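You operate a simulated robot arm through the tools that you are given. There is no shell and no other tool. Be economical: measure what you need, move in short steps, check, and stop when the job is done.

You run a simulated two-armed robot. Do the job below in one go: nothing can be reset, and whatever is moved stays where it is left.

Task
Wipe up the spill on the low table top with the beige cloth and put it back.

The check looks at the end state, three seconds after you hand in, the way a careful person would. Anything else that was tipped, shoved, dropped, spilled or broken makes it a failure. Flat cloth is picked up by pressing the open fingertips on it (5 to 10 N) and closing them slowly along it; thin cloth reads only 2 to 8 mm in the jaws.

Robot
Two 7-joint arms with two-finger parallel grippers on one trunk, on a base that drives. Base frame: it is fixed to the floor where the robot stands at the start and does not move with it; the origin is under the middle of the robot, x ahead of it, y to its left, z up; the surface under the hand at the start is at about z = 770. Readings come in mm, rad, newtons and seconds.
The left shoulder is at the start at [70, 188, 1385], the right one opposite. With the tool pointing down near the work surface each hand reaches from about 100 to 700 mm from the robot's upright axis, wherever it stands, measured 20 degrees to its own side. Payload 3.91 kg a hand.
The tool frame of a hand sits at the grasp point between the pads (the TCP): z along the fingers, y along the line on which they close. The tips reach 30 mm beyond it. Largest opening 110 mm; finger width 20, thickness 10; the body of the gripper, 48 by 112 mm, starts 55 mm behind the TCP.
Orientation is that of the tool frame in the base frame, as a unit quaternion [x, y, z, w]. With the fingers straight down and closing along the base's y, the tool's x points along the base's -x, its y along +y and its z along -z.

Tools
- The arms move only by the tool apply_moves. It takes "left_moves", "right_moves" or both (then of equal length, played together; a hand with none holds still); each is text: rows parted by semicolons, each of 7 numbers parted by spaces: the shift along the tool's x, y, z in mm, then the turn, a rotation vector about the tool's x, y, z in rad, then the finger opening in mm, from 0 to 110. In form: dx dy dz ax ay az claw; .... A call has 1 to 20 rows; each row is the pose to reach, as a shift and turn from the pose commanded when the call began, along the tool's axes at that moment. A row lasts 0.2 s, in which the tool goes at most 50 mm and 0.15 rad; a call with a longer step from one row to the next is refused whole, and so is a gripper value outside its range. Where a pose cannot be reached the arm comes as near as it can. A force on the tool above 40 N (or 10 N above the force at the start of the call, whichever is more), or a blocked arm, ends the call early, and 0.2 s more pass. Each finger travels about 72 mm/s and halts on what it meets, pressing with about 34 N; the grip force reading is that of the motor and also rises with nothing between the fingers. The clock runs only during rows and for 0.2 s after the last one: add rows that repeat a pose to give the fingers time. It gives the time, the measured TCP pose, the force on the tool (base axes), the opening and the grip force at its end, in the units of the frame above (readings bear some noise), with the torque about the TCP (base axes, N m) and any sound that the robot's microphone picked up.
- Cameras (640 x 400 px; columns grow to the right, rows downward): "scene" is now at [122.1, 5.3, 1588]; the picture's right is [0.35, -0.94, 0.00], its down [-0.83, -0.31, -0.48] and it looks along [0.45, 0.16, -0.88] (base axes); focal length 267 px, centre (320, 200). "left" rides on the left gripper at [72, -17, -103] in its tool frame; the picture's right is [0.23, 0.97, 0.00], its down [-0.76, 0.18, -0.62] and it looks along [-0.61, 0.14, 0.78] (tool axes); focal length 222 px, centre (320, 200). "right" rides on the right gripper at [72, 17, -103] in its tool frame; the picture's right is [-0.23, 0.97, 0.00], its down [-0.76, -0.18, -0.62] and it looks along [-0.61, -0.14, 0.78] (tool axes); focal length 222 px, centre (320, 200). There is no depth. A picture from a camera that has moved, and an enlarged one, comes with that camera's place and axes in the base frame and with its lens. The place of the scene camera against the robot may be out by one fixed shift of up to 25 mm in any direction.
- grab_frame(camera): a new picture of that camera. It takes no simulated time.
- move_column(by): slides the trunk up (or, below 0, down) by that many mm; the arms and the scene camera ride with it, the base frame stays. It gives what a move gives, with no picture.
- roll_base(legs): drives the robot by 1 to 6 legs, each [ahead, turn to the left] in mm and rad, along the robot's own axes; the way and the turn of a leg run together, so that a leg with both is an arc; at most 1500 mm and 3.142 rad a leg. The arms and the cameras ride along, it lands a little off, and it stops where it bumps. It gives what a move gives.
- aim_head(pan, tilt): turns the head with the scene camera to pan (to the left, within 1.501 rad either way) and tilt (down, from -0.506 to 1.204), counted from straight ahead of the robot. It gives what a move gives.
- inspect(camera, box): a new picture of the part [left, top, right, bottom] of that camera's present view, enlarged. It takes no simulated time.
- sign_off(): hands the job in; it is judged then, once.

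Work in short steps. Places have to be worked out from the pictures, the camera data and where the tool is seen: move nearer, look again, correct. Check each grasp and each placing, and mend what went wrong. You have 120 turns and 108 pictures in all, those below and enlarged ones among them. Open the grippers and draw the arms clear of the work before you hand the job in, unless the task says otherwise; then end with one line.

The tools are called as name(argument=value, ...) on one line, values as JSON. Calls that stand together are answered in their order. apply_moves: Moves the arms, as the interface text tells. Its arguments: {"type":"object","properties":{"left_moves":{"type":"string"},"right_moves":{"type":"string"}},"required":[]} The other tools are called the same way: move_column (by) slides the trunk up or down; roll_base (legs) drives the base; aim_head (pan, tilt) turns the head that bears the scene camera; grab_frame (camera) takes a picture; inspect (camera, box) takes an enlarged picture of a part of a camera's view; sign_off () hands the job in.

At the start:

```text
t: 0.0
left_eef_pos: [516.4, 364.9, 991.4]
left_tcp_rot: [0.0, 1.0, 0.0, -0.001]
left_contact_force: [0.5, 0.3, 0.5]
left_torque: [0.0, 0.0, -0.02]
left_grip_width: 109.9
left_finger_force: 0.0
right_eef_pos: [607.4, -118.3, 1021.3]
right_tcp_rot: [0.016, 1.0, 0.003, 0.008]
right_contact_force: [19.6, 186.8, -140.2]
right_torque: [-24.86, -9.63, -16.29]
right_grip_width: 110.1
right_finger_force: 0.1
trunk travel left (down, up): [-895.0, 45.0]
robot x, y, heading: [1.9, -3.7, -0.005]
head pan, tilt: [0.354, 1.075]
```

scene: 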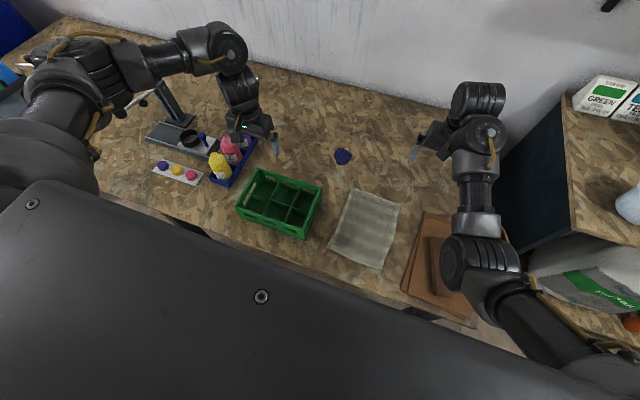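
right: 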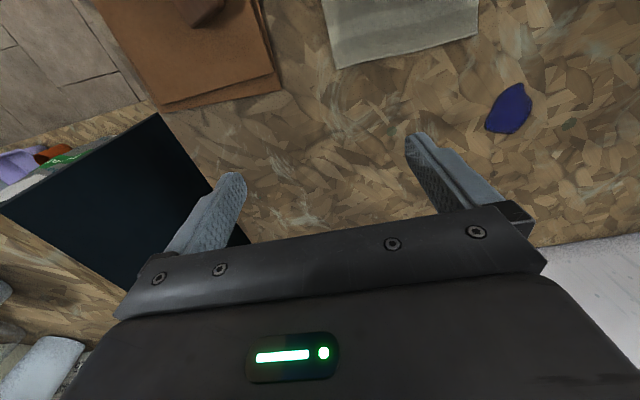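
left: 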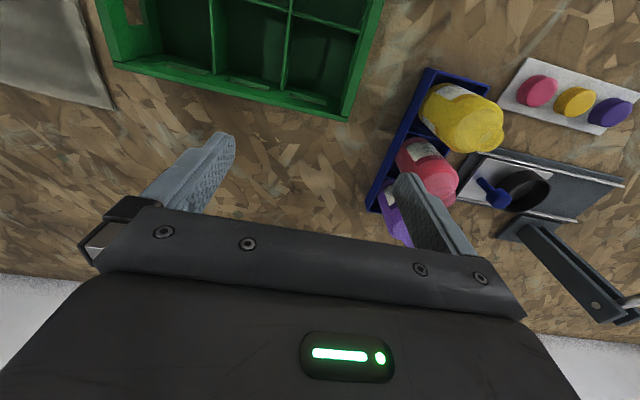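

The blue spot and the cloth seem to be on the bench ahead, but the right hand reads a large force. I look closer and check the surroundings before moving.

inspect(camera="scene", box=[220, 80, 480, 320])

inspect(camera="scene", box=[380, 60, 640, 400])

aim_head(pan=-0.9, tilt=0.6)

grab_frame(camera="scene")

aim_head(pan=1.2, tilt=0.6)

grab_frame(camera="scene")

```text
1.67 times, centred on (350, 200) of scene
camera zoom: at [122.1, 5.3, 1588.0], right [0.35, -0.94, 0.0], down [-0.83, -0.31, -0.48], along [0.45, 0.16, -0.88], focal length 445 px, centre (270, 200)
```

zoom: 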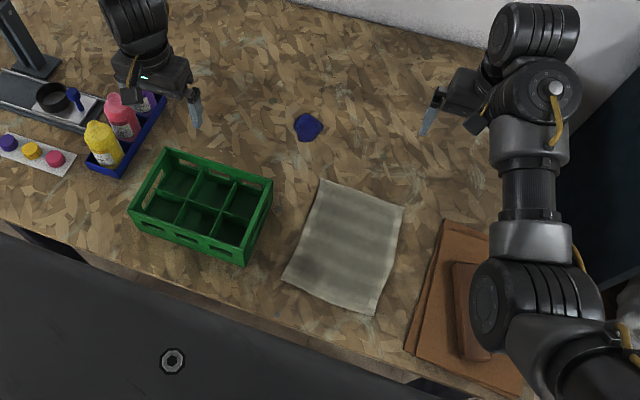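

```text
1.18 times, centred on (510, 230) of scene
camera zoom: at [122.1, 5.3, 1588.0], right [0.35, -0.94, 0.0], down [-0.83, -0.31, -0.48], along [0.45, 0.16, -0.88], focal length 314 px, centre (96, 165)
```

zoom: 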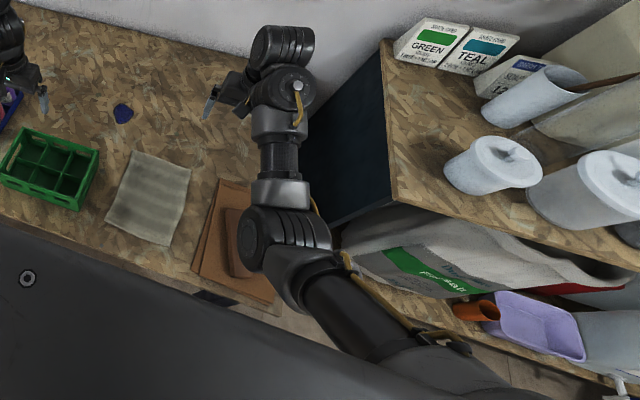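

```text
t: 1.4
left_eef_pos: [517.4, 365.6, 991.7]
left_tcp_rot: [-0.001, 1.0, 0.0, 0.0]
left_contact_force: [-0.1, -0.1, -0.3]
left_torque: [-0.03, 0.01, 0.01]
left_grip_width: 109.9
left_finger_force: 0.0
right_eef_pos: [609.2, -118.8, 1020.8]
right_tcp_rot: [0.02, 1.0, 0.003, 0.009]
right_contact_force: [7.4, 61.8, -46.9]
right_torque: [-8.17, -3.19, -5.36]
right_grip_width: 110.2
right_finger_force: 0.0
trunk travel left (down, up): [-895.0, 45.0]
robot x, y, heading: [-1.4, -0.9, 0.003]
head pan, tilt: [-0.901, 0.6]
```

```text
102 pictures are left
camera scene: at [116.3, -86.4, 1625.0], right [-0.78, -0.62, 0.0], down [-0.35, 0.44, -0.82], along [0.51, -0.65, -0.57], focal length 267 px, centre (320, 200)
```

scene: 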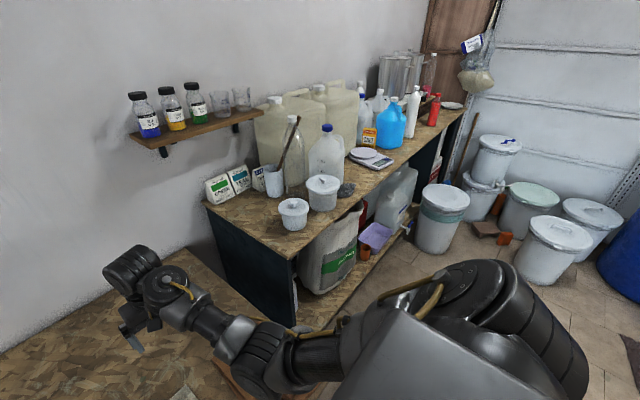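

```text
t: 3.4
left_eef_pos: [516.6, 365.4, 991.9]
left_tcp_rot: [0.0, 1.0, -0.001, 0.0]
left_contact_force: [-0.8, 0.0, 0.8]
left_torque: [0.0, -0.01, -0.01]
left_grip_width: 110.0
left_finger_force: 0.1
right_eef_pos: [610.0, -119.2, 1021.1]
right_tcp_rot: [0.02, 1.0, 0.002, 0.008]
right_contact_force: [4.8, 63.2, -44.8]
right_torque: [-8.48, -3.1, -5.56]
right_grip_width: 110.0
right_finger_force: 0.0
trunk travel left (down, up): [-895.0, 45.0]
robot x, y, heading: [0.7, 0.9, -0.003]
head pan, tilt: [1.201, 0.6]
```

```text
101 pictures are left
camera scene: at [93.3, 65.2, 1625.0], right [0.93, -0.36, 0.0], down [-0.2, -0.53, -0.82], along [0.3, 0.77, -0.57], focal length 267 px, centre (320, 200)
```

scene: 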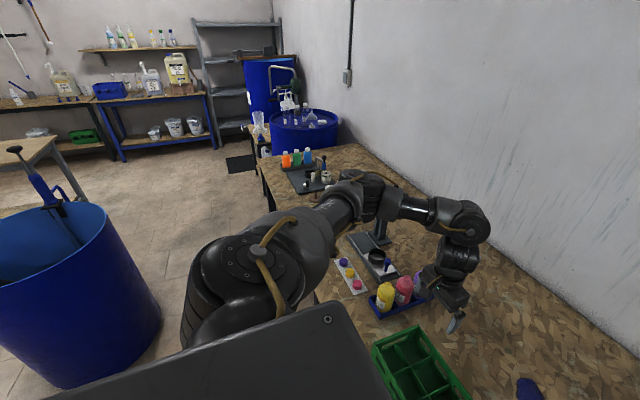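

Nothing else spilled is in sight. The right arm's contact force is unexplained, so I look straight at it.

aim_head(pan=-0.2, tilt=0.8)

grab_frame(camera="scene")

grab_frame(camera="left")

```text
t: 5.0
left_eef_pos: [516.1, 365.0, 990.6]
left_tcp_rot: [-0.001, 1.0, 0.0, 0.0]
left_contact_force: [1.3, -0.6, 0.5]
left_torque: [0.01, 0.02, -0.02]
left_grip_width: 110.1
left_finger_force: 0.1
right_eef_pos: [609.6, -118.3, 1020.9]
right_tcp_rot: [0.02, 1.0, 0.002, 0.008]
right_contact_force: [5.5, 63.5, -44.7]
right_torque: [-8.5, -3.1, -5.56]
right_grip_width: 110.1
right_finger_force: 0.1
trunk travel left (down, up): [-895.0, 45.0]
robot x, y, heading: [-0.1, 0.8, -0.005]
head pan, tilt: [-0.201, 0.799]
```

```text
100 pictures are left
camera scene: at [140.4, -33.2, 1608.2], right [-0.2, -0.98, 0.0], down [-0.7, 0.14, -0.7], along [0.68, -0.14, -0.72], focal length 267 px, centre (320, 200)
```

scene: 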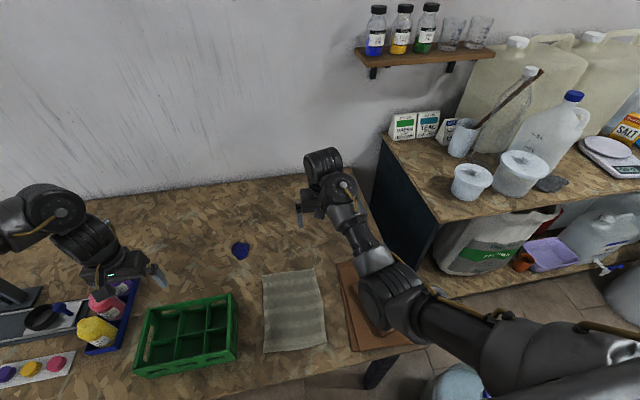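

```text
99 pictures are left
camera left: at [443.3, 347.9, 1096.1], right [-0.23, 0.97, 0.0], down [0.76, 0.18, 0.62], along [0.61, 0.14, -0.78], focal length 222 px, centre (320, 200)
```

left: 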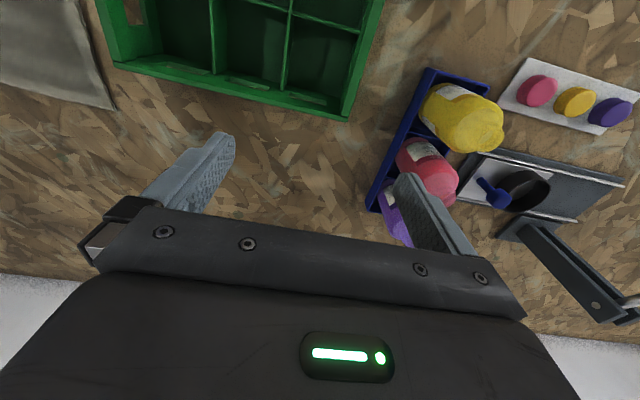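

The right hand touches nothing in the scene, so this looks like self-contact in its folded wrist. I try a small careful shift back and toward the middle.

apply_moves(right_moves="0 5 3 0 0 0 110; 0 10 6 0 0 0 110; 0 20 10 0 0 0 110; 0 20 10 0 0 0 110")

```text
t: 6.0
left_eef_pos: [516.6, 365.9, 992.0]
left_tcp_rot: [0.0, 1.0, 0.0, 0.0]
left_contact_force: [-0.9, -0.2, -0.1]
left_torque: [0.01, 0.01, 0.03]
left_grip_width: 110.1
left_finger_force: 0.0
right_eef_pos: [610.7, -99.4, 1010.3]
right_tcp_rot: [0.016, 1.0, 0.004, 0.008]
right_contact_force: [0.2, -0.1, -0.2]
right_torque: [0.01, 0.01, 0.0]
right_grip_width: 110.1
right_finger_force: 0.1
trunk travel left (down, up): [-895.0, 45.0]
robot x, y, heading: [-2.7, 0.3, -0.002]
head pan, tilt: [-0.201, 0.799]
```

Contact cleared (forces near zero). I take a right-camera picture with its true pose to locate spill and cloth.

grab_frame(camera="right")

aim_head(pan=0.1, tilt=1.1)

grab_frame(camera="scene")

```text
98 pictures are left
camera right: at [538.6, -79.9, 1113.1], right [0.26, 0.97, 0.01], down [0.75, -0.2, 0.63], along [0.61, -0.16, -0.77], focal length 222 px, centre (320, 200)
```

right: 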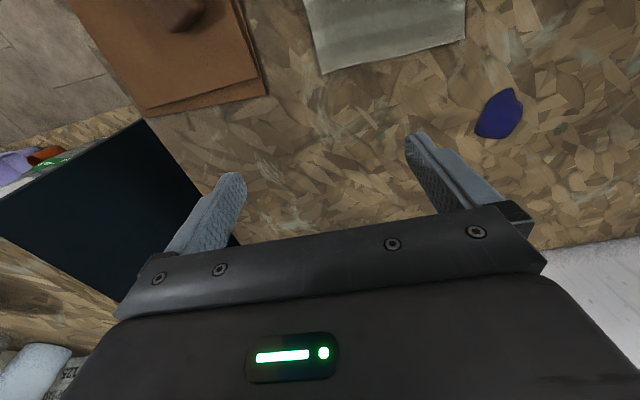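

```text
t: 6.8
left_eef_pos: [516.2, 364.6, 991.7]
left_tcp_rot: [0.0, 1.0, 0.0, 0.001]
left_contact_force: [-0.3, -0.4, -0.2]
left_torque: [-0.01, -0.01, -0.02]
left_grip_width: 109.9
left_finger_force: 0.0
right_eef_pos: [610.6, -98.4, 1011.6]
right_tcp_rot: [0.016, 1.0, 0.002, 0.007]
right_contact_force: [0.1, 0.1, 0.1]
right_torque: [-0.01, 0.01, -0.03]
right_grip_width: 109.9
right_finger_force: 0.1
trunk travel left (down, up): [-895.0, 45.0]
robot x, y, heading: [-1.1, 0.9, -0.002]
head pan, tilt: [0.099, 1.1]
```

```text
97 pictures are left
camera scene: at [124.1, -11.1, 1586.5], right [0.1, -1.0, 0.0], down [-0.89, -0.09, -0.45], along [0.45, 0.04, -0.89], focal length 267 px, centre (320, 200)
```

scene: 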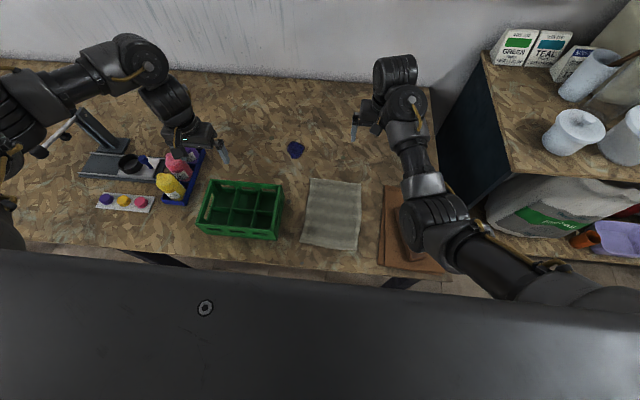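

Right-camera rays put the spill near (719, 158) and the cloth spanning about x 350–600, y −90..90 (scene camera off by about (25, −20)). I'll use the left hand; first I move the right hand aside, and lift the left.

apply_moves(right_moves="15 -15 -10 0 0 0 110; 30 -30 -20 0 0 0 110; 50 -45 -30 0 0 0 110; 70 -60 -40 0 0 0 110; 90 -80 -50 0 0 0 110; 110 -100 -50 0 0 0 110; 130 -120 -50 0 0 0 110; 150 -140 -50 0 0 0 110", left_moves="0 0 -20 0 0 0 110; 0 0 -40 0 0 0 110; 0 0 -60 0 0 0 110; 0 0 -60 0 0 0 110; 0 0 -60 0 0 0 110; 0 0 -60 0 0 0 110; 0 0 -60 0 0 0 110; 0 0 -60 0 0 0 110")

```text
t: 7.2
left_eef_pos: [516.7, 364.7, 1010.9]
left_tcp_rot: [0.0, 1.0, 0.0, 0.0]
left_contact_force: [-0.6, -0.1, 0.0]
left_torque: [0.0, 0.01, -0.01]
left_grip_width: 110.1
left_finger_force: 0.0
right_eef_pos: [597.5, -111.7, 1017.3]
right_tcp_rot: [0.021, 1.0, 0.005, 0.014]
right_contact_force: [-0.2, 13.5, -4.8]
right_torque: [-1.76, -0.49, -1.2]
right_grip_width: 110.1
right_finger_force: 0.0
right hand out of reach, approached as far as the arm can: row 2
trunk travel left (down, up): [-895.0, 45.0]
robot x, y, heading: [-0.5, 1.5, -0.001]
head pan, tilt: [0.099, 1.1]
stopped in row 2 (right hand): the force on the tool passed its limit at 78 N (the readings are from after the stop); the commanded pose is now the measured one
```

The right wrist jams against itself when pulled back or outward, so I free it and instead shift it forward (+x), where it should be clear of the left hand's work area.

apply_moves(right_moves="-5 8 4 0 0 0 110; -15 14 6 0 0 0 110; -35 14 6 0 0 0 110; -55 10 0 0 0 0 110; -75 5 0 0 0 0 110; -90 0 0 0 0 0 110; -90 0 0 0 0 0 110")

grab_frame(camera="scene")

```text
t: 8.8
left_eef_pos: [517.4, 366.8, 1009.6]
left_tcp_rot: [0.0, 1.0, 0.001, 0.001]
left_contact_force: [-0.3, 0.1, 0.0]
left_torque: [0.0, 0.01, -0.01]
left_grip_width: 110.0
left_finger_force: 0.1
right_eef_pos: [689.1, -114.8, 1019.5]
right_tcp_rot: [0.02, 1.0, 0.005, 0.013]
right_contact_force: [0.4, 0.3, 0.4]
right_torque: [0.02, 0.0, 0.03]
right_grip_width: 110.1
right_finger_force: 0.1
trunk travel left (down, up): [-895.0, 45.0]
robot x, y, heading: [-1.4, -3.6, 0.002]
head pan, tilt: [0.099, 1.1]
```

```text
96 pictures are left
camera scene: at [123.8, -10.8, 1586.5], right [0.1, -1.0, 0.0], down [-0.89, -0.09, -0.45], along [0.45, 0.04, -0.89], focal length 267 px, centre (320, 200)
```

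scene: 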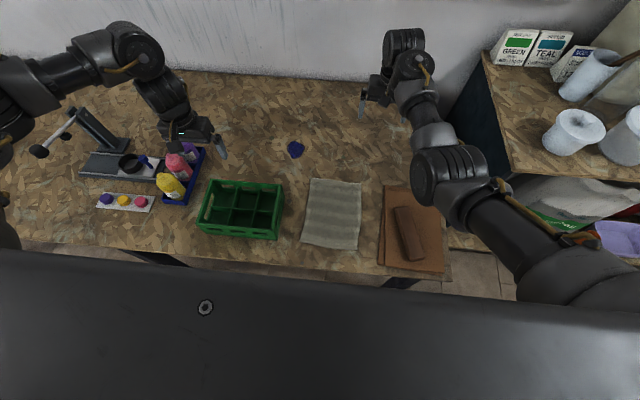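

It moved freely. I shift the right hand a bit further outward, and move the left hand over the spill to test reach.

apply_moves(right_moves="-5 -8 0 0 0 0 110; -10 -20 0 0 0 0 110; -10 -30 0 0 0 0 110; -10 -40 0 0 0 0 110; -10 -50 0 0 0 0 110; -10 -60 0 0 0 0 110; -10 -60 0 0 0 0 110; -10 -60 0 0 0 0 110", left_moves="-20 -20 0 0 0 0 110; -50 -50 0 0 0 0 110; -80 -80 0 0 0 0 110; -110 -110 10 0 0 0 110; -140 -140 20 0 0 0 110; -170 -170 30 0 0 0 110; -190 -200 40 0 0 0 110; -203 -208 50 0 0 0 110")

grab_frame(camera="left")

```text
t: 10.6
left_eef_pos: [688.9, 182.1, 974.6]
left_tcp_rot: [-0.002, 1.0, -0.002, 0.0]
left_contact_force: [-0.1, 0.6, -0.1]
left_torque: [-0.05, 0.0, 0.03]
left_grip_width: 109.9
left_finger_force: 0.1
left hand out of reach, approached as far as the arm can: row 7, 8
right_eef_pos: [697.6, -171.6, 1018.5]
right_tcp_rot: [0.019, 1.0, 0.002, 0.013]
right_contact_force: [0.4, 1.1, -1.1]
right_torque: [-0.03, 0.0, 0.02]
right_grip_width: 110.0
right_finger_force: 0.1
trunk travel left (down, up): [-895.0, 45.0]
robot x, y, heading: [-5.3, 4.1, 0.005]
head pan, tilt: [0.099, 1.1]
```

```text
95 pictures are left
camera left: at [616.2, 164.2, 1080.1], right [-0.23, 0.97, 0.0], down [0.76, 0.18, 0.62], along [0.61, 0.14, -0.78], focal length 222 px, centre (320, 200)
```

left: 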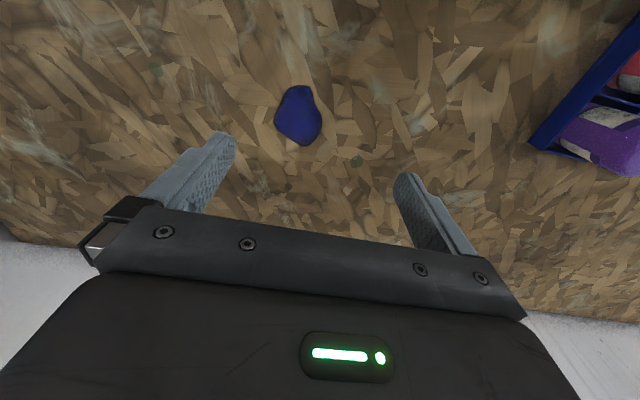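

The spill is confirmed at (723, 158); the left hand stops short at x≈690. Before lowering the trunk for more reach, I check arm clearances.

aim_head(pan=0.3, tilt=0.9)

grab_frame(camera="scene")

```text
t: 11.3
left_eef_pos: [689.8, 175.8, 976.7]
left_tcp_rot: [0.0, 1.0, 0.001, 0.0]
left_contact_force: [0.1, -0.1, 0.1]
left_torque: [0.04, 0.02, 0.01]
left_grip_width: 110.2
left_finger_force: 0.0
right_eef_pos: [696.0, -178.0, 1018.8]
right_tcp_rot: [0.02, 1.0, 0.005, 0.013]
right_contact_force: [0.1, -0.6, -0.2]
right_torque: [0.05, 0.05, 0.01]
right_grip_width: 110.0
right_finger_force: 0.0
trunk travel left (down, up): [-895.0, 45.0]
robot x, y, heading: [-1.1, -2.0, 0.001]
head pan, tilt: [0.3, 0.901]
```

```text
94 pictures are left
camera scene: at [133.4, 3.1, 1600.2], right [0.3, -0.96, 0.0], down [-0.75, -0.23, -0.62], along [0.59, 0.18, -0.78], focal length 267 px, centre (320, 200)
```

scene: 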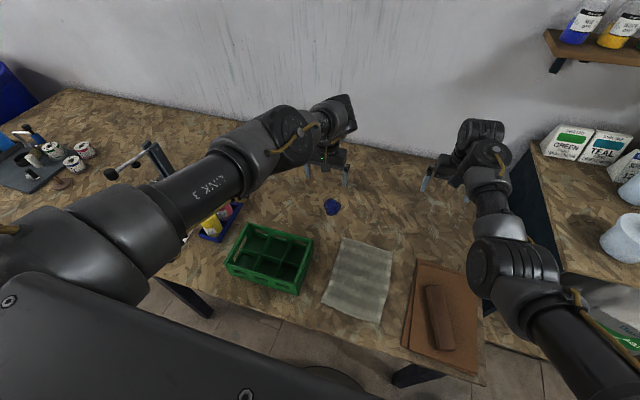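

Both arms ride high above the objects. I lower the trunk by 130 mm.

move_column(by=-130)

grab_frame(camera="scene")

```text
t: 12.9
left_eef_pos: [688.5, 177.0, 847.1]
left_tcp_rot: [0.001, 1.0, 0.0, 0.0]
left_contact_force: [0.0, -0.7, 0.5]
left_torque: [0.02, -0.01, 0.04]
left_grip_width: 110.0
left_finger_force: 0.0
right_eef_pos: [696.0, -175.8, 889.0]
right_tcp_rot: [0.02, 1.0, 0.004, 0.013]
right_contact_force: [-0.2, 0.1, -0.3]
right_torque: [0.01, -0.01, 0.01]
right_grip_width: 109.9
right_finger_force: 0.1
trunk travel left (down, up): [-765.0, 175.0]
robot x, y, heading: [1.5, -3.5, 0.003]
head pan, tilt: [0.3, 0.901]
```

```text
93 pictures are left
camera scene: at [133.2, 4.9, 1470.3], right [0.3, -0.96, 0.0], down [-0.75, -0.23, -0.62], along [0.59, 0.18, -0.78], focal length 267 px, centre (320, 200)
```

scene: 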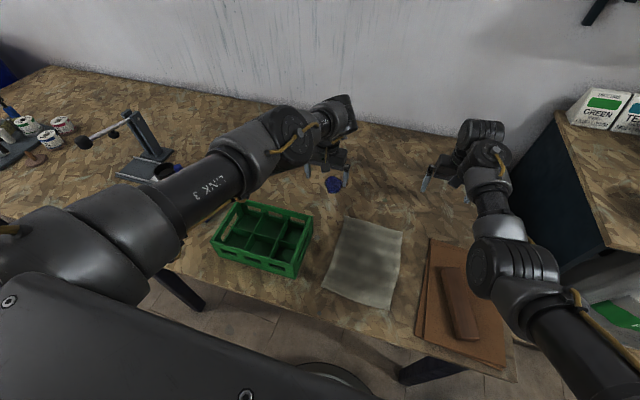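

Now I test the reach: forward to x≈755 at slightly higher z with the left hand; I raise the right hand a bit as well.

apply_moves(left_moves="-15 -5 -10 0 0 0 110; -30 -10 -20 0 0 0 110; -50 -15 -20 0 0 0 110; -65 -20 -20 0 0 0 110; -65 -20 -20 0 0 0 110", right_moves="0 0 -10 0 0 0 110; 0 0 -30 0 0 0 110; 0 0 -50 0 0 0 110; 0 0 -70 0 0 0 110; 0 0 -70 0 0 0 110")

```text
t: 13.8
left_eef_pos: [688.9, 168.5, 855.1]
left_tcp_rot: [-0.001, 1.0, -0.001, 0.0]
left_contact_force: [0.1, 0.0, 0.2]
left_torque: [-0.04, 0.02, -0.04]
left_grip_width: 109.9
left_finger_force: 0.1
left hand out of reach, approached as far as the arm can: row 1, 2, 3, 4
right_eef_pos: [696.9, -175.0, 937.6]
right_tcp_rot: [0.022, 1.0, 0.004, 0.02]
right_contact_force: [7.3, 8.4, -13.5]
right_torque: [-1.16, -0.26, -0.84]
right_grip_width: 109.7
right_finger_force: 0.0
trunk travel left (down, up): [-765.0, 175.0]
robot x, y, heading: [-2.3, 5.3, 0.002]
head pan, tilt: [0.3, 0.901]
stopped in row 4 (right hand): the force on the tool passed its limit at 92 N (the readings are from after the stop); the commanded pose is now the measured one
```

The left reach is limited to x≈690 regardless of height, so I'll instead bring the robot 90 mm closer. First I relieve the right wrist and see the floor in front.

apply_moves(right_moves="-5 5 10 0 0 0 110; -5 5 20 0 0 0 110; -5 5 20 0 0 0 110")

aim_head(pan=0.0, tilt=1.204)

grab_frame(camera="scene")

```text
t: 14.6
left_eef_pos: [689.4, 169.2, 853.6]
left_tcp_rot: [0.001, 1.0, 0.0, -0.001]
left_contact_force: [-0.9, -0.7, -0.1]
left_torque: [0.01, -0.02, 0.02]
left_grip_width: 109.6
left_finger_force: 0.1
right_eef_pos: [702.2, -171.8, 918.4]
right_tcp_rot: [0.021, 1.0, 0.005, 0.02]
right_contact_force: [-0.2, 0.2, -0.3]
right_torque: [0.0, -0.03, -0.04]
right_grip_width: 110.1
right_finger_force: 0.1
trunk travel left (down, up): [-765.0, 175.0]
robot x, y, heading: [2.4, 1.5, -0.004]
head pan, tilt: [0.3, 0.901]
```

```text
t: 15.3
left_eef_pos: [689.7, 168.3, 855.0]
left_tcp_rot: [0.001, 1.0, 0.0, 0.0]
left_contact_force: [0.6, -0.5, 0.6]
left_torque: [-0.04, -0.02, -0.02]
left_grip_width: 109.9
left_finger_force: 0.0
right_eef_pos: [702.1, -171.0, 919.2]
right_tcp_rot: [0.021, 1.0, 0.004, 0.019]
right_contact_force: [0.0, 0.5, 0.0]
right_torque: [0.02, -0.01, -0.01]
right_grip_width: 110.1
right_finger_force: 0.1
trunk travel left (down, up): [-765.0, 175.0]
robot x, y, heading: [-1.9, -0.5, -0.002]
head pan, tilt: [0.0, 1.201]
```

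```text
92 pictures are left
camera scene: at [117.4, -17.4, 1450.5], right [0.0, -1.0, 0.0], down [-0.93, 0.0, -0.36], along [0.36, 0.0, -0.93], focal length 267 px, centre (320, 200)
```

scene: 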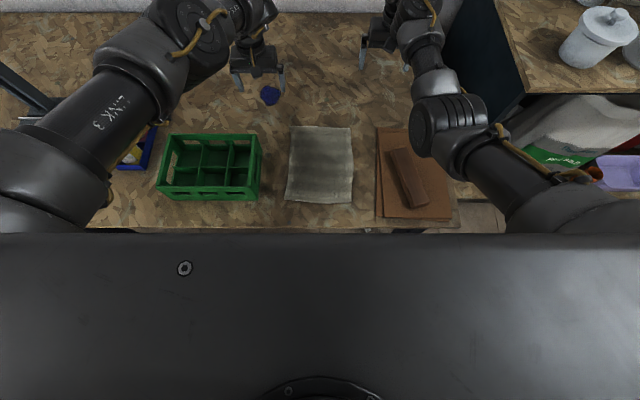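

The torso still has clearance, but before driving I try the gentler option: tilting the left fingers outward (~0.4 rad) to gain reach.

apply_moves(left_moves="-5 0 -5 0 -0.1 0 110; -20 -5 -10 0 -0.2 0 110; -40 -10 -10 0 -0.3 0 110; -60 -10 -10 0 -0.4 0 110; -60 -10 -10 0 -0.4 0 110")

```text
t: 16.6
left_eef_pos: [748.7, 158.8, 866.0]
left_tcp_rot: [-0.001, 0.98, 0.0, 0.2]
left_contact_force: [0.5, -0.7, 0.4]
left_torque: [0.01, -0.04, 0.0]
left_grip_width: 110.0
left_finger_force: 0.0
right_eef_pos: [703.8, -171.5, 919.8]
right_tcp_rot: [0.021, 1.0, 0.005, 0.02]
right_contact_force: [0.0, 0.4, -0.5]
right_torque: [-0.01, -0.01, -0.03]
right_grip_width: 110.1
right_finger_force: 0.1
trunk travel left (down, up): [-765.0, 175.0]
robot x, y, heading: [-3.8, -3.2, 0.001]
head pan, tilt: [0.0, 1.201]
```

The tilt works: x 749 reached. Now I go back upright to hover above the cloth's far edge at about (575, 0, 880).

apply_moves(left_moves="20 -20 -10 0 0.05 0 110; 40 -40 -20 0 0.1 0 110; 60 -60 -30 0 0.15 0 110; 80 -80 -40 0 0.2 0 110; 100 -105 -52 0 0.25 0 110; 120 -125 -62 0 0.3 0 110; 140 -145 -72 0 0.35 0 110; 155 -159 -81 0 0.4 0 110; 155 -159 -81 0 0.4 0 110")

grab_frame(camera="left")

grab_frame(camera="scene")

```text
t: 18.6
left_eef_pos: [577.0, 2.2, 880.0]
left_tcp_rot: [0.0, 1.0, -0.001, 0.0]
left_contact_force: [-0.5, 0.7, 0.1]
left_torque: [0.0, -0.03, -0.01]
left_grip_width: 110.3
left_finger_force: 0.2
right_eef_pos: [702.5, -171.3, 919.7]
right_tcp_rot: [0.021, 1.0, 0.005, 0.019]
right_contact_force: [0.4, -0.2, -0.3]
right_torque: [0.0, -0.01, 0.01]
right_grip_width: 110.0
right_finger_force: 0.0
trunk travel left (down, up): [-765.0, 175.0]
robot x, y, heading: [-3.5, 2.8, -0.002]
head pan, tilt: [0.0, 1.201]
```

```text
91 pictures are left
camera left: at [503.4, -15.3, 984.2], right [-0.23, 0.97, 0.0], down [0.76, 0.18, 0.62], along [0.61, 0.14, -0.78], focal length 222 px, centre (320, 200)
```

left: 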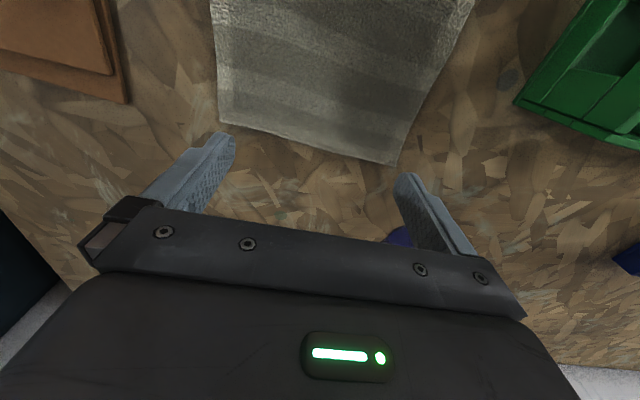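

```text
90 pictures are left
camera scene: at [117.4, -17.0, 1450.4], right [0.0, -1.0, 0.0], down [-0.93, 0.0, -0.36], along [0.36, 0.0, -0.93], focal length 267 px, centre (320, 200)
```

scene: 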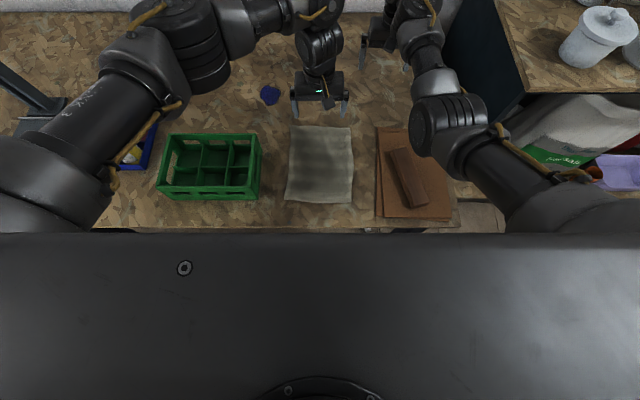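

Far edge is at x≈602, y −92..91. I descend at (580, 0) with the fingers about 64 mm apart, stopping just above the cloth.

apply_moves(left_moves="-3 -2 20 0 0 0 95; -3 -2 40 0 0 0 75; -3 -2 58 0 0 0 64; -3 -2 70 0 0 0 64; -3 -2 74 0 0 0 64; -3 -2 74 0 0 0 64")

grab_frame(camera="left")

```text
t: 19.9
left_eef_pos: [578.9, -3.0, 804.8]
left_tcp_rot: [0.0, 1.0, 0.0, 0.001]
left_contact_force: [-0.4, -0.8, 0.5]
left_torque: [0.0, -0.01, -0.02]
left_grip_width: 63.9
left_finger_force: 0.1
right_eef_pos: [702.3, -171.2, 919.2]
right_tcp_rot: [0.021, 1.0, 0.004, 0.019]
right_contact_force: [-0.1, -0.1, -0.9]
right_torque: [0.02, 0.0, 0.02]
right_grip_width: 110.0
right_finger_force: 0.1
trunk travel left (down, up): [-765.0, 175.0]
robot x, y, heading: [-0.9, 0.3, 0.0]
head pan, tilt: [0.0, 1.201]
```

```text
89 pictures are left
camera left: at [505.5, -19.8, 909.6], right [-0.23, 0.97, 0.0], down [0.76, 0.18, 0.62], along [0.61, 0.14, -0.78], focal length 222 px, centre (320, 200)
```

left: 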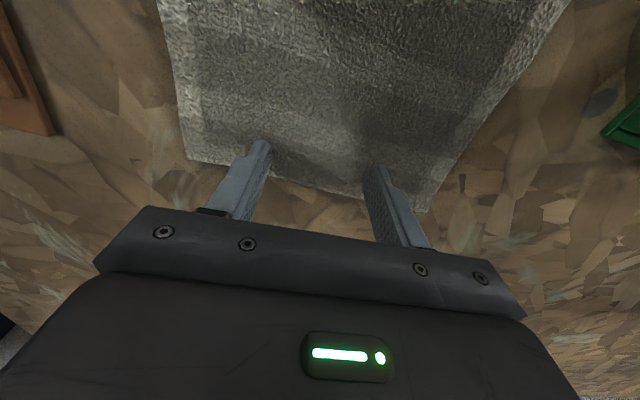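

Tips are over the cloth just inside its edge. I press down gently.

apply_moves(left_moves="0 0 1.5 0 0 0 64; 0 0 3 0 0 0 64; 0 0 4 0 0 0 64; 0 0 4 0 0 0 64")

```text
t: 20.9
left_eef_pos: [578.8, -1.8, 803.2]
left_tcp_rot: [0.0, 1.0, 0.0, 0.001]
left_contact_force: [5.0, 1.5, 16.6]
left_torque: [0.02, -0.14, 0.0]
left_grip_width: 64.0
left_finger_force: 0.1
right_eef_pos: [701.0, -170.3, 921.0]
right_tcp_rot: [0.021, 1.0, 0.005, 0.02]
right_contact_force: [-0.1, -0.5, 0.6]
right_torque: [0.0, -0.01, 0.0]
right_grip_width: 110.1
right_finger_force: 0.0
trunk travel left (down, up): [-765.0, 175.0]
robot x, y, heading: [-1.6, 2.0, 0.002]
head pan, tilt: [0.0, 1.201]
```

16.6 N is too much, so I back off 1 mm and close slowly.

apply_moves(left_moves="0 0 -1 0 0 0 64; 0 0 -1 0 0 0 64; 0 0 -1 0 0 0 58; 0 0 -1 0 0 0 52; 0 0 -1 0 0 0 46; 0 0 -1 0 0 0 40; 0 0 -1 0 0 0 34; 0 0 -1 0 0 0 28; 0 0 -1 0 0 0 22; 0 0 -1 0 0 0 16; 0 0 -1 0 0 0 10; 0 0 -1 0 0 0 5; 0 0 -1 0 0 0 0; 0 0 -1 0 0 0 0; 0 0 -1 0 0 0 0")

grab_frame(camera="left")

```text
t: 24.1
left_eef_pos: [578.0, -2.9, 802.9]
left_tcp_rot: [0.0, 1.0, 0.0, 0.0]
left_contact_force: [0.2, 0.6, 13.6]
left_torque: [-0.03, -0.05, 0.02]
left_grip_width: 6.2
left_finger_force: 34.1
right_eef_pos: [701.3, -172.3, 919.5]
right_tcp_rot: [0.021, 1.0, 0.004, 0.02]
right_contact_force: [-0.6, -0.9, 0.4]
right_torque: [0.04, 0.05, 0.01]
right_grip_width: 110.0
right_finger_force: 0.0
trunk travel left (down, up): [-765.0, 175.0]
robot x, y, heading: [1.3, 0.3, 0.004]
head pan, tilt: [0.0, 1.201]
```

```text
88 pictures are left
camera left: at [504.3, -20.2, 907.2], right [-0.23, 0.97, 0.0], down [0.76, 0.18, 0.62], along [0.61, 0.14, -0.78], focal length 222 px, centre (320, 200)
```

left: 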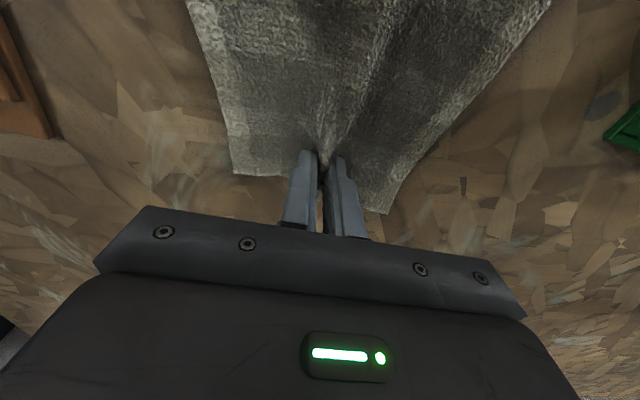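

The cloth is gripped (6.2 mm). I lift it slowly to about z 1060.

apply_moves(left_moves="0 0 -15 0 0 0 0; 0 0 -35 0 0 0 0; 0 0 -60 0 0 0 0; 0 0 -90 0 0 0 0; 0 0 -120 0 0 0 0; 0 0 -150 0 0 0 0; 0 0 -180 0 0 0 0; 0 0 -210 0 0 0 0; 0 0 -235 0 0 0 0; 0 0 -255 0 0 0 0; 0 0 -255 0 0 0 0")

grab_frame(camera="scene")

grab_frame(camera="right")

```text
t: 26.6
left_eef_pos: [578.4, -3.6, 1058.1]
left_tcp_rot: [0.0, 1.0, 0.0, -0.001]
left_contact_force: [0.1, -0.2, -0.5]
left_torque: [-0.09, -0.02, 0.01]
left_grip_width: 6.4
left_finger_force: 34.0
right_eef_pos: [702.8, -171.5, 919.2]
right_tcp_rot: [0.021, 1.0, 0.004, 0.019]
right_contact_force: [0.7, -0.2, -0.4]
right_torque: [0.03, -0.01, 0.01]
right_grip_width: 110.2
right_finger_force: 0.1
trunk travel left (down, up): [-765.0, 175.0]
robot x, y, heading: [-0.3, -2.3, 0.001]
head pan, tilt: [0.0, 1.201]
```

```text
87 pictures are left
camera scene: at [117.7, -17.5, 1450.4], right [0.0, -1.0, 0.0], down [-0.93, 0.0, -0.36], along [0.36, 0.0, -0.93], focal length 267 px, centre (320, 200)
```

scene: 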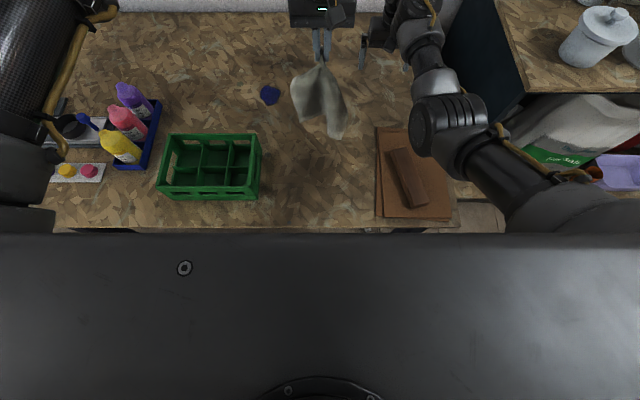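

```text
86 pictures are left
camera right: at [628.5, -152.5, 1020.0], right [0.27, 0.96, 0.02], down [0.73, -0.22, 0.65], along [0.63, -0.16, -0.76], focal length 222 px, centre (320, 200)
```

right: 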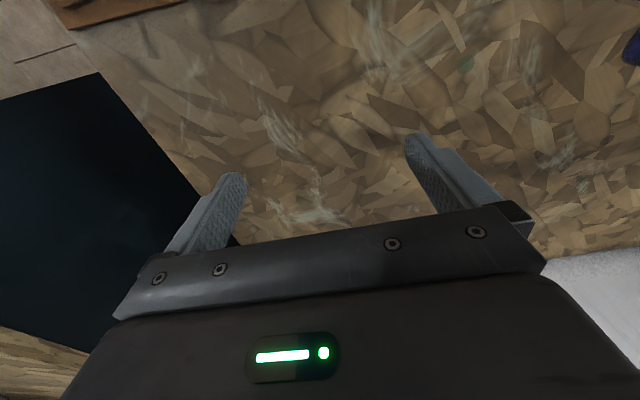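

The cloth hangs clear. I carry it over to above the spill, tilting the fingers outward on the way.

apply_moves(left_moves="-10 15 0 0 -0.04 0 0; -25 32 0 0 -0.08 0 0; -40 50 0 0 -0.12 0 0; -55 68 0 0 -0.16 0 0; -70 86 0 0 -0.2 0 0; -85 104 5 0 -0.24 0 0; -100 122 10 0 -0.28 0 0; -115 140 15 0 -0.32 0 0; -130 155 20 0 -0.36 0 0; -142 162 25 0 -0.4 0 0; -142 162 25 0 -0.4 0 0")

grab_frame(camera="scene")

grab_frame(camera="left")

```text
t: 28.9
left_eef_pos: [721.9, 160.3, 1031.0]
left_tcp_rot: [0.0, 0.98, 0.0, 0.199]
left_contact_force: [0.7, 0.5, -1.1]
left_torque: [-0.01, 0.0, -0.02]
left_grip_width: 6.4
left_finger_force: 34.6
right_eef_pos: [702.8, -171.7, 918.2]
right_tcp_rot: [0.021, 1.0, 0.006, 0.019]
right_contact_force: [0.4, -1.1, -0.7]
right_torque: [-0.04, 0.03, 0.03]
right_grip_width: 110.2
right_finger_force: 0.0
trunk travel left (down, up): [-765.0, 175.0]
robot x, y, heading: [-0.9, -0.1, -0.002]
head pan, tilt: [0.0, 1.201]
```

```text
85 pictures are left
camera scene: at [117.0, -17.7, 1450.5], right [0.0, -1.0, 0.0], down [-0.93, 0.0, -0.36], along [0.36, 0.0, -0.93], focal length 267 px, centre (320, 200)
```

scene: 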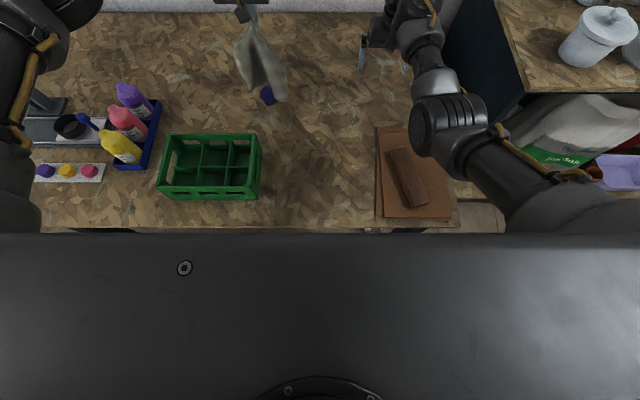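

```text
84 pictures are left
camera left: at [613.8, 142.7, 1100.1], right [-0.21, 0.97, -0.09], down [0.46, 0.18, 0.87], along [0.86, 0.14, -0.48], focal length 222 px, centre (320, 200)
```

left: 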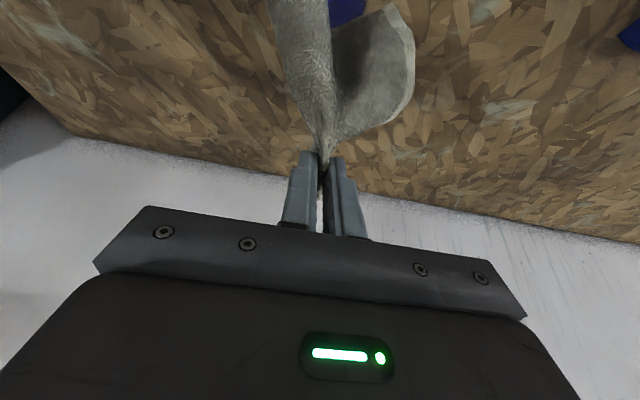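

Now I lower the cloth onto the spill, moving forward while it comes down so its tail drags across the paint.

apply_moves(left_moves="28 -2 21 0 0 0 0; 55.6 -2 41.6 0 0 0 0; 73 -2 82.9 0 0 0 0; 81.5 -2 125 0 0 0 0; 81.4 -2 160 0 0 0 0; 75.3 -2 190 0 0 0 0; 75.3 -2 195 0 0 0 0; 75.3 -2 195 0 0 0 0")

grab_frame(camera="left")

grab_frame(camera="scene")

```text
t: 30.8
left_eef_pos: [727.7, 159.2, 821.0]
left_tcp_rot: [0.0, 0.98, 0.001, 0.198]
left_contact_force: [-0.1, -0.1, -0.4]
left_torque: [-0.02, -0.01, -0.02]
left_grip_width: 6.2
left_finger_force: 34.2
right_eef_pos: [702.7, -170.9, 919.5]
right_tcp_rot: [0.021, 1.0, 0.005, 0.02]
right_contact_force: [-0.1, 0.3, 0.0]
right_torque: [0.02, 0.01, 0.0]
right_grip_width: 109.9
right_finger_force: 0.0
trunk travel left (down, up): [-765.0, 175.0]
robot x, y, heading: [0.4, -5.2, -0.003]
head pan, tilt: [0.0, 1.201]
```

```text
83 pictures are left
camera left: at [620.0, 141.2, 889.3], right [-0.21, 0.97, -0.09], down [0.46, 0.18, 0.87], along [0.86, 0.14, -0.48], focal length 222 px, centre (320, 200)
```

left: 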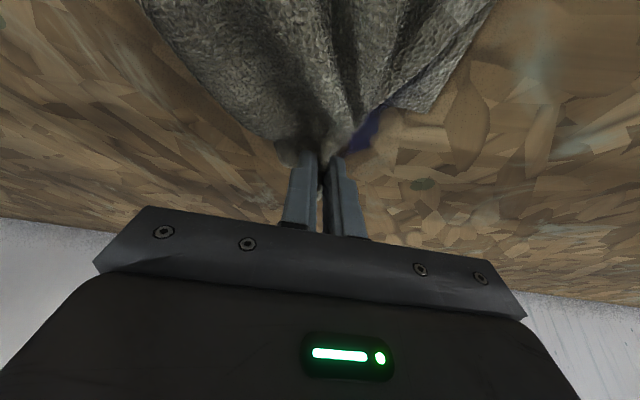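

```text
82 pictures are left
camera scene: at [117.3, -17.5, 1450.4], right [0.0, -1.0, 0.0], down [-0.93, 0.0, -0.36], along [0.36, 0.0, -0.93], focal length 267 px, centre (320, 200)
```

scene: 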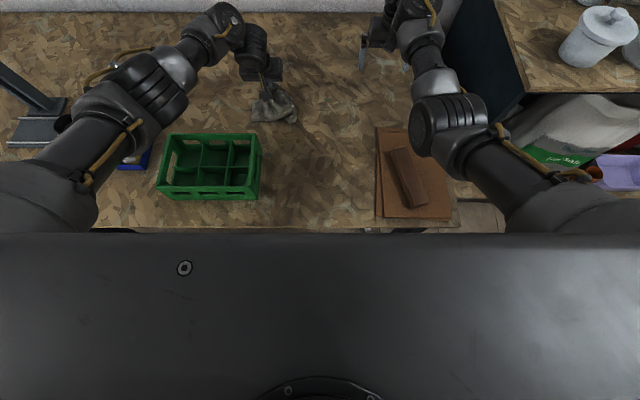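

The cloth is bunched on the spill. I press down in small steps until there's contact force.

apply_moves(left_moves="2.3 0 5.5 0 0 0 0; 3.9 0 9.2 0 0 0 0; 5.5 0 12.9 0 0 0 0; 5.5 0 12.9 0 0 0 0")

```text
t: 31.8
left_eef_pos: [728.4, 157.3, 809.0]
left_tcp_rot: [-0.001, 0.98, 0.0, 0.199]
left_contact_force: [2.9, 0.9, 7.0]
left_torque: [0.05, -0.05, -0.04]
left_grip_width: 6.1
left_finger_force: 34.1
right_eef_pos: [701.5, -171.4, 919.1]
right_tcp_rot: [0.021, 1.0, 0.005, 0.019]
right_contact_force: [0.3, -0.3, 0.1]
right_torque: [0.0, 0.01, 0.01]
right_grip_width: 110.2
right_finger_force: 0.0
trunk travel left (down, up): [-765.0, 175.0]
robot x, y, heading: [0.9, 1.5, 0.0]
head pan, tilt: [0.0, 1.201]
```

Contact at about 7 N. I wipe in zigzag strokes over the spill area.

apply_moves(left_moves="13.8 0 -5.9 0 0 0 0; 27.6 0 -11.7 0 0 0 0; 55.2 0 -23.4 0 0 0 0; 55.2 25 -23.4 0 0 0 0; 27.6 30 -11.7 0 0 0 0; 0 30 0 0 0 0 0; -13.8 20 5.9 0 0 0 0; 0 0 0 0 0 0 0; 27.6 -10 -11.7 0 0 0 0; 55.2 -25 -23.4 0 0 0 0; 27.6 -30 -11.7 0 0 0 0; 0 -30 0 0 0 0 0; -13.8 -10 5.9 0 0 0 0; 0 20 0 0 0 0 0; 27.6 40 -11.7 0 0 0 0; 27.6 10 -11.7 0 0 0 0; 27.6 -20 -11.7 0 0 0 0; 27.6 0 -11.7 0 0 0 0; 0 0 0 0 0 0 0; 0 0 0 0 0 0 0")

grab_frame(camera="left")

inspect(camera="scene", box=[180, 40, 380, 200])

```text
t: 36.0
left_eef_pos: [727.2, 155.3, 809.6]
left_tcp_rot: [0.0, 0.98, -0.002, 0.199]
left_contact_force: [1.6, 0.3, 4.0]
left_torque: [-0.09, -0.1, -0.05]
left_grip_width: 6.3
left_finger_force: 34.4
right_eef_pos: [701.1, -171.4, 920.6]
right_tcp_rot: [0.021, 1.0, 0.005, 0.019]
right_contact_force: [0.0, -0.2, 0.6]
right_torque: [-0.05, -0.02, -0.03]
right_grip_width: 109.9
right_finger_force: 0.1
trunk travel left (down, up): [-765.0, 175.0]
robot x, y, heading: [-0.9, -1.2, 0.003]
head pan, tilt: [0.0, 1.201]
```

```text
81 pictures are left
camera left: at [618.7, 138.0, 877.2], right [-0.21, 0.97, -0.09], down [0.46, 0.18, 0.87], along [0.86, 0.14, -0.48], focal length 222 px, centre (320, 200)
```

left: 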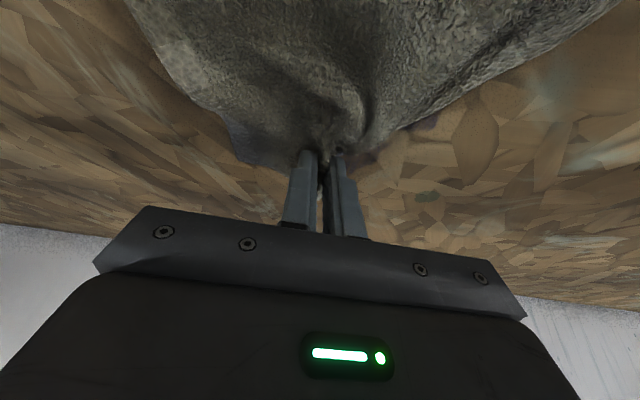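

```text
2.50 times, centred on (280, 120) of scene
camera zoom: at [115.7, -16.9, 1450.6], right [0.0, -1.0, 0.0], down [-0.93, 0.0, -0.36], along [0.36, 0.0, -0.93], focal length 667 px, centre (420, 400)
```

zoom: 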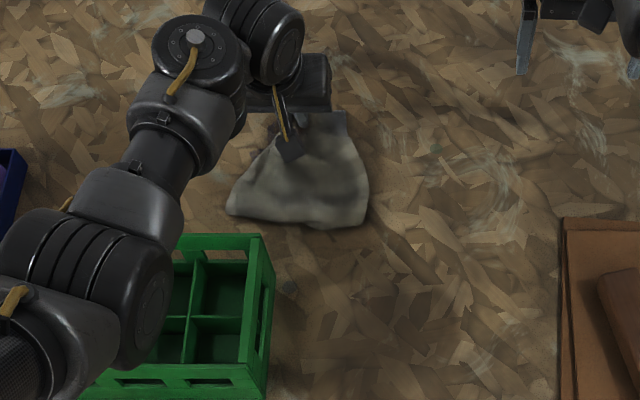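

Only a faint bluish tinge remains visible. I repeat the strokes slightly firmer and wider.

apply_moves(left_moves="0.8 -20 1.8 0 0 0 0; 0.8 -40 1.8 0 0 0 0; 28.4 -40 -9.9 0 0 0 0; 56 -35 -21.6 0 0 0 0; 28.4 -20 -9.9 0 0 0 0; -8 -20 5.5 0 0 0 0; -22 0 11.4 0 0 0 0; 0.8 0 1.8 0 0 0 0; 28.4 0 -9.9 0 0 0 0; 56 0 -21.6 0 0 0 0; 56 25 -21.6 0 0 0 0; 28.4 20 -9.9 0 0 0 0; -8 20 5.5 0 0 0 0; -20 35 10.6 0 0 0 0; 10 40 -2 0 0 0 0; 40 40 -14.8 0 0 0 0; 40 0 -14.8 0 0 0 0; 20 -20 -6.3 0 0 0 0; 20 10 -6.3 0 0 0 0; 20 0 -6.3 0 0 0 0")

```text
t: 40.1
left_eef_pos: [704.9, 157.9, 809.2]
left_tcp_rot: [0.0, 0.98, 0.0, 0.199]
left_contact_force: [0.0, 2.9, 7.7]
left_torque: [0.07, 0.0, 0.01]
left_grip_width: 6.1
left_finger_force: 34.0
right_eef_pos: [701.2, -171.3, 918.7]
right_tcp_rot: [0.021, 1.0, 0.005, 0.019]
right_contact_force: [-0.3, -0.4, -0.1]
right_torque: [-0.03, 0.0, -0.03]
right_grip_width: 110.1
right_finger_force: 0.0
trunk travel left (down, up): [-765.0, 175.0]
robot x, y, heading: [0.4, -0.0, -0.004]
head pan, tilt: [0.0, 1.201]
```

I lift the cloth to inspect the table underneath.

apply_moves(left_moves="-8 0 -18 0 0 0 0; -23 0 -55 0 0 0 0; -39 0 -92 0 0 0 0; -57 0 -134 0 0 0 0; -74 0 -175 0 0 0 0; -90 0 -212 0 0 0 0; -90 0 -212 0 0 0 0")

grab_frame(camera="left")

inspect(camera="scene", box=[180, 20, 380, 180])

```text
t: 41.8
left_eef_pos: [706.6, 157.6, 1037.2]
left_tcp_rot: [0.0, 0.98, 0.0, 0.199]
left_contact_force: [0.4, 0.1, -0.8]
left_torque: [-0.06, 0.03, -0.02]
left_grip_width: 6.0
left_finger_force: 34.1
right_eef_pos: [703.0, -170.7, 918.1]
right_tcp_rot: [0.021, 1.0, 0.005, 0.019]
right_contact_force: [0.0, 0.5, 0.2]
right_torque: [0.0, 0.01, -0.01]
right_grip_width: 109.7
right_finger_force: 0.1
trunk travel left (down, up): [-765.0, 175.0]
robot x, y, heading: [3.0, 0.6, 0.001]
head pan, tilt: [0.0, 1.201]
```

```text
79 pictures are left
camera left: at [598.5, 140.6, 1104.8], right [-0.21, 0.97, -0.09], down [0.46, 0.18, 0.87], along [0.86, 0.14, -0.48], focal length 222 px, centre (320, 200)
```

left: 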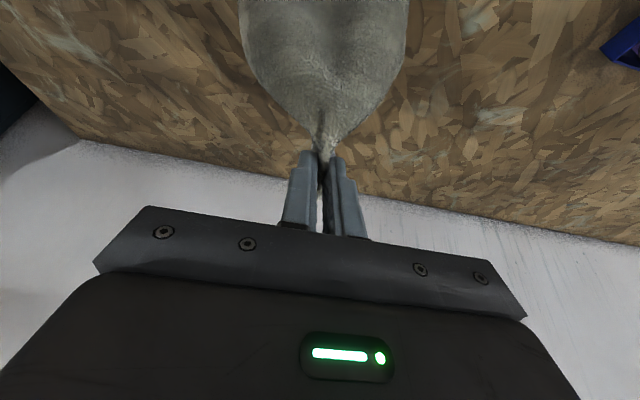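

```text
2.50 times, centred on (280, 100) of scene
camera zoom: at [117.4, -17.3, 1450.4], right [0.0, -1.0, 0.0], down [-0.93, 0.0, -0.36], along [0.36, 0.0, -0.93], focal length 667 px, centre (420, 450)
```

zoom: 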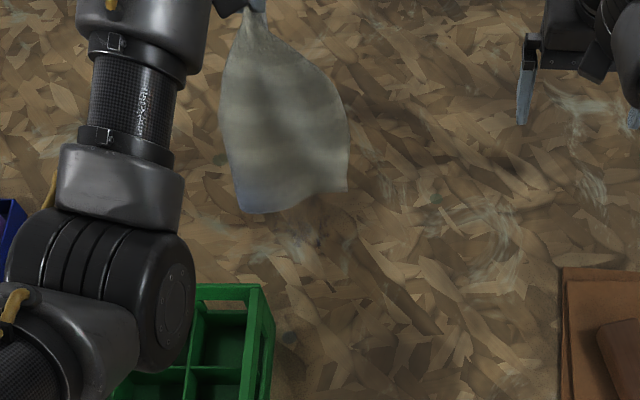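

The cloth picked up blue and hides the spot. I carry it back toward its home, away from the crate, then look at the table.

apply_moves(left_moves="-3.9 -22 -9.2 0 0.04 0 0; -7.8 -50 -18.4 0 0.08 0 0; 1.4 -80 -22.3 0 0.13 0 0; 19.8 -110 -30.1 0 0.18 0 0; 47.4 -135 -41.8 0 0.23 0 0; 79.6 -158 -55.5 0 0.28 0 0; 111.8 -160 -69.1 0 0.32 0 0; 148.6 -160 -84.7 0 0.36 0 0; 182.6 -160 -99.1 0 0.4 0 0; 182.6 -160 -99.1 0 0.4 0 0")

grab_frame(camera="scene")

inspect(camera="scene", box=[200, 40, 340, 150])

```text
t: 42.2
left_eef_pos: [706.9, 133.1, 1046.3]
left_tcp_rot: [0.0, 0.983, -0.001, 0.182]
left_contact_force: [0.5, -0.2, -0.8]
left_torque: [-0.01, -0.01, -0.04]
left_grip_width: 5.8
left_finger_force: 33.9
right_eef_pos: [701.8, -173.4, 919.0]
right_tcp_rot: [0.021, 1.0, 0.005, 0.019]
right_contact_force: [-0.5, 0.0, 0.0]
right_torque: [0.0, -0.02, 0.03]
right_grip_width: 110.1
right_finger_force: 0.0
trunk travel left (down, up): [-765.0, 175.0]
robot x, y, heading: [1.3, -1.1, 0.001]
head pan, tilt: [0.0, 1.201]
stopped in row 2 (left hand): the force on the tool passed its limit at 49 N (the readings are from after the stop); the commanded pose is now the measured one
```

```text
77 pictures are left
camera scene: at [117.3, -19.3, 1450.4], right [0.0, -1.0, 0.0], down [-0.93, 0.0, -0.36], along [0.36, 0.0, -0.93], focal length 267 px, centre (320, 200)
```

scene: 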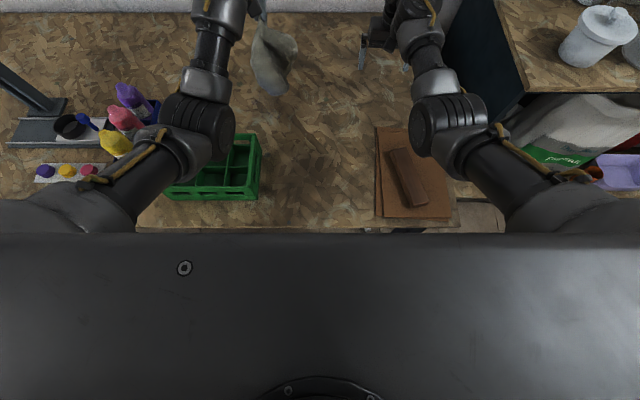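

```text
3.64 times, centred on (270, 95) of scene
camera zoom: at [117.3, -19.3, 1450.4], right [0.0, -1.0, 0.0], down [-0.93, 0.0, -0.36], along [0.36, 0.0, -0.93], focal length 970 px, centre (502, 582)
```

zoom: 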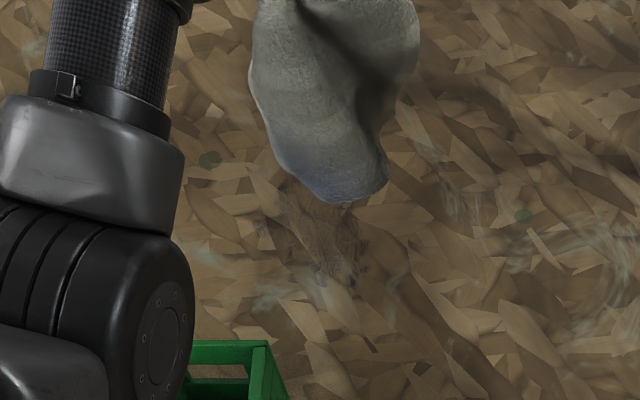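

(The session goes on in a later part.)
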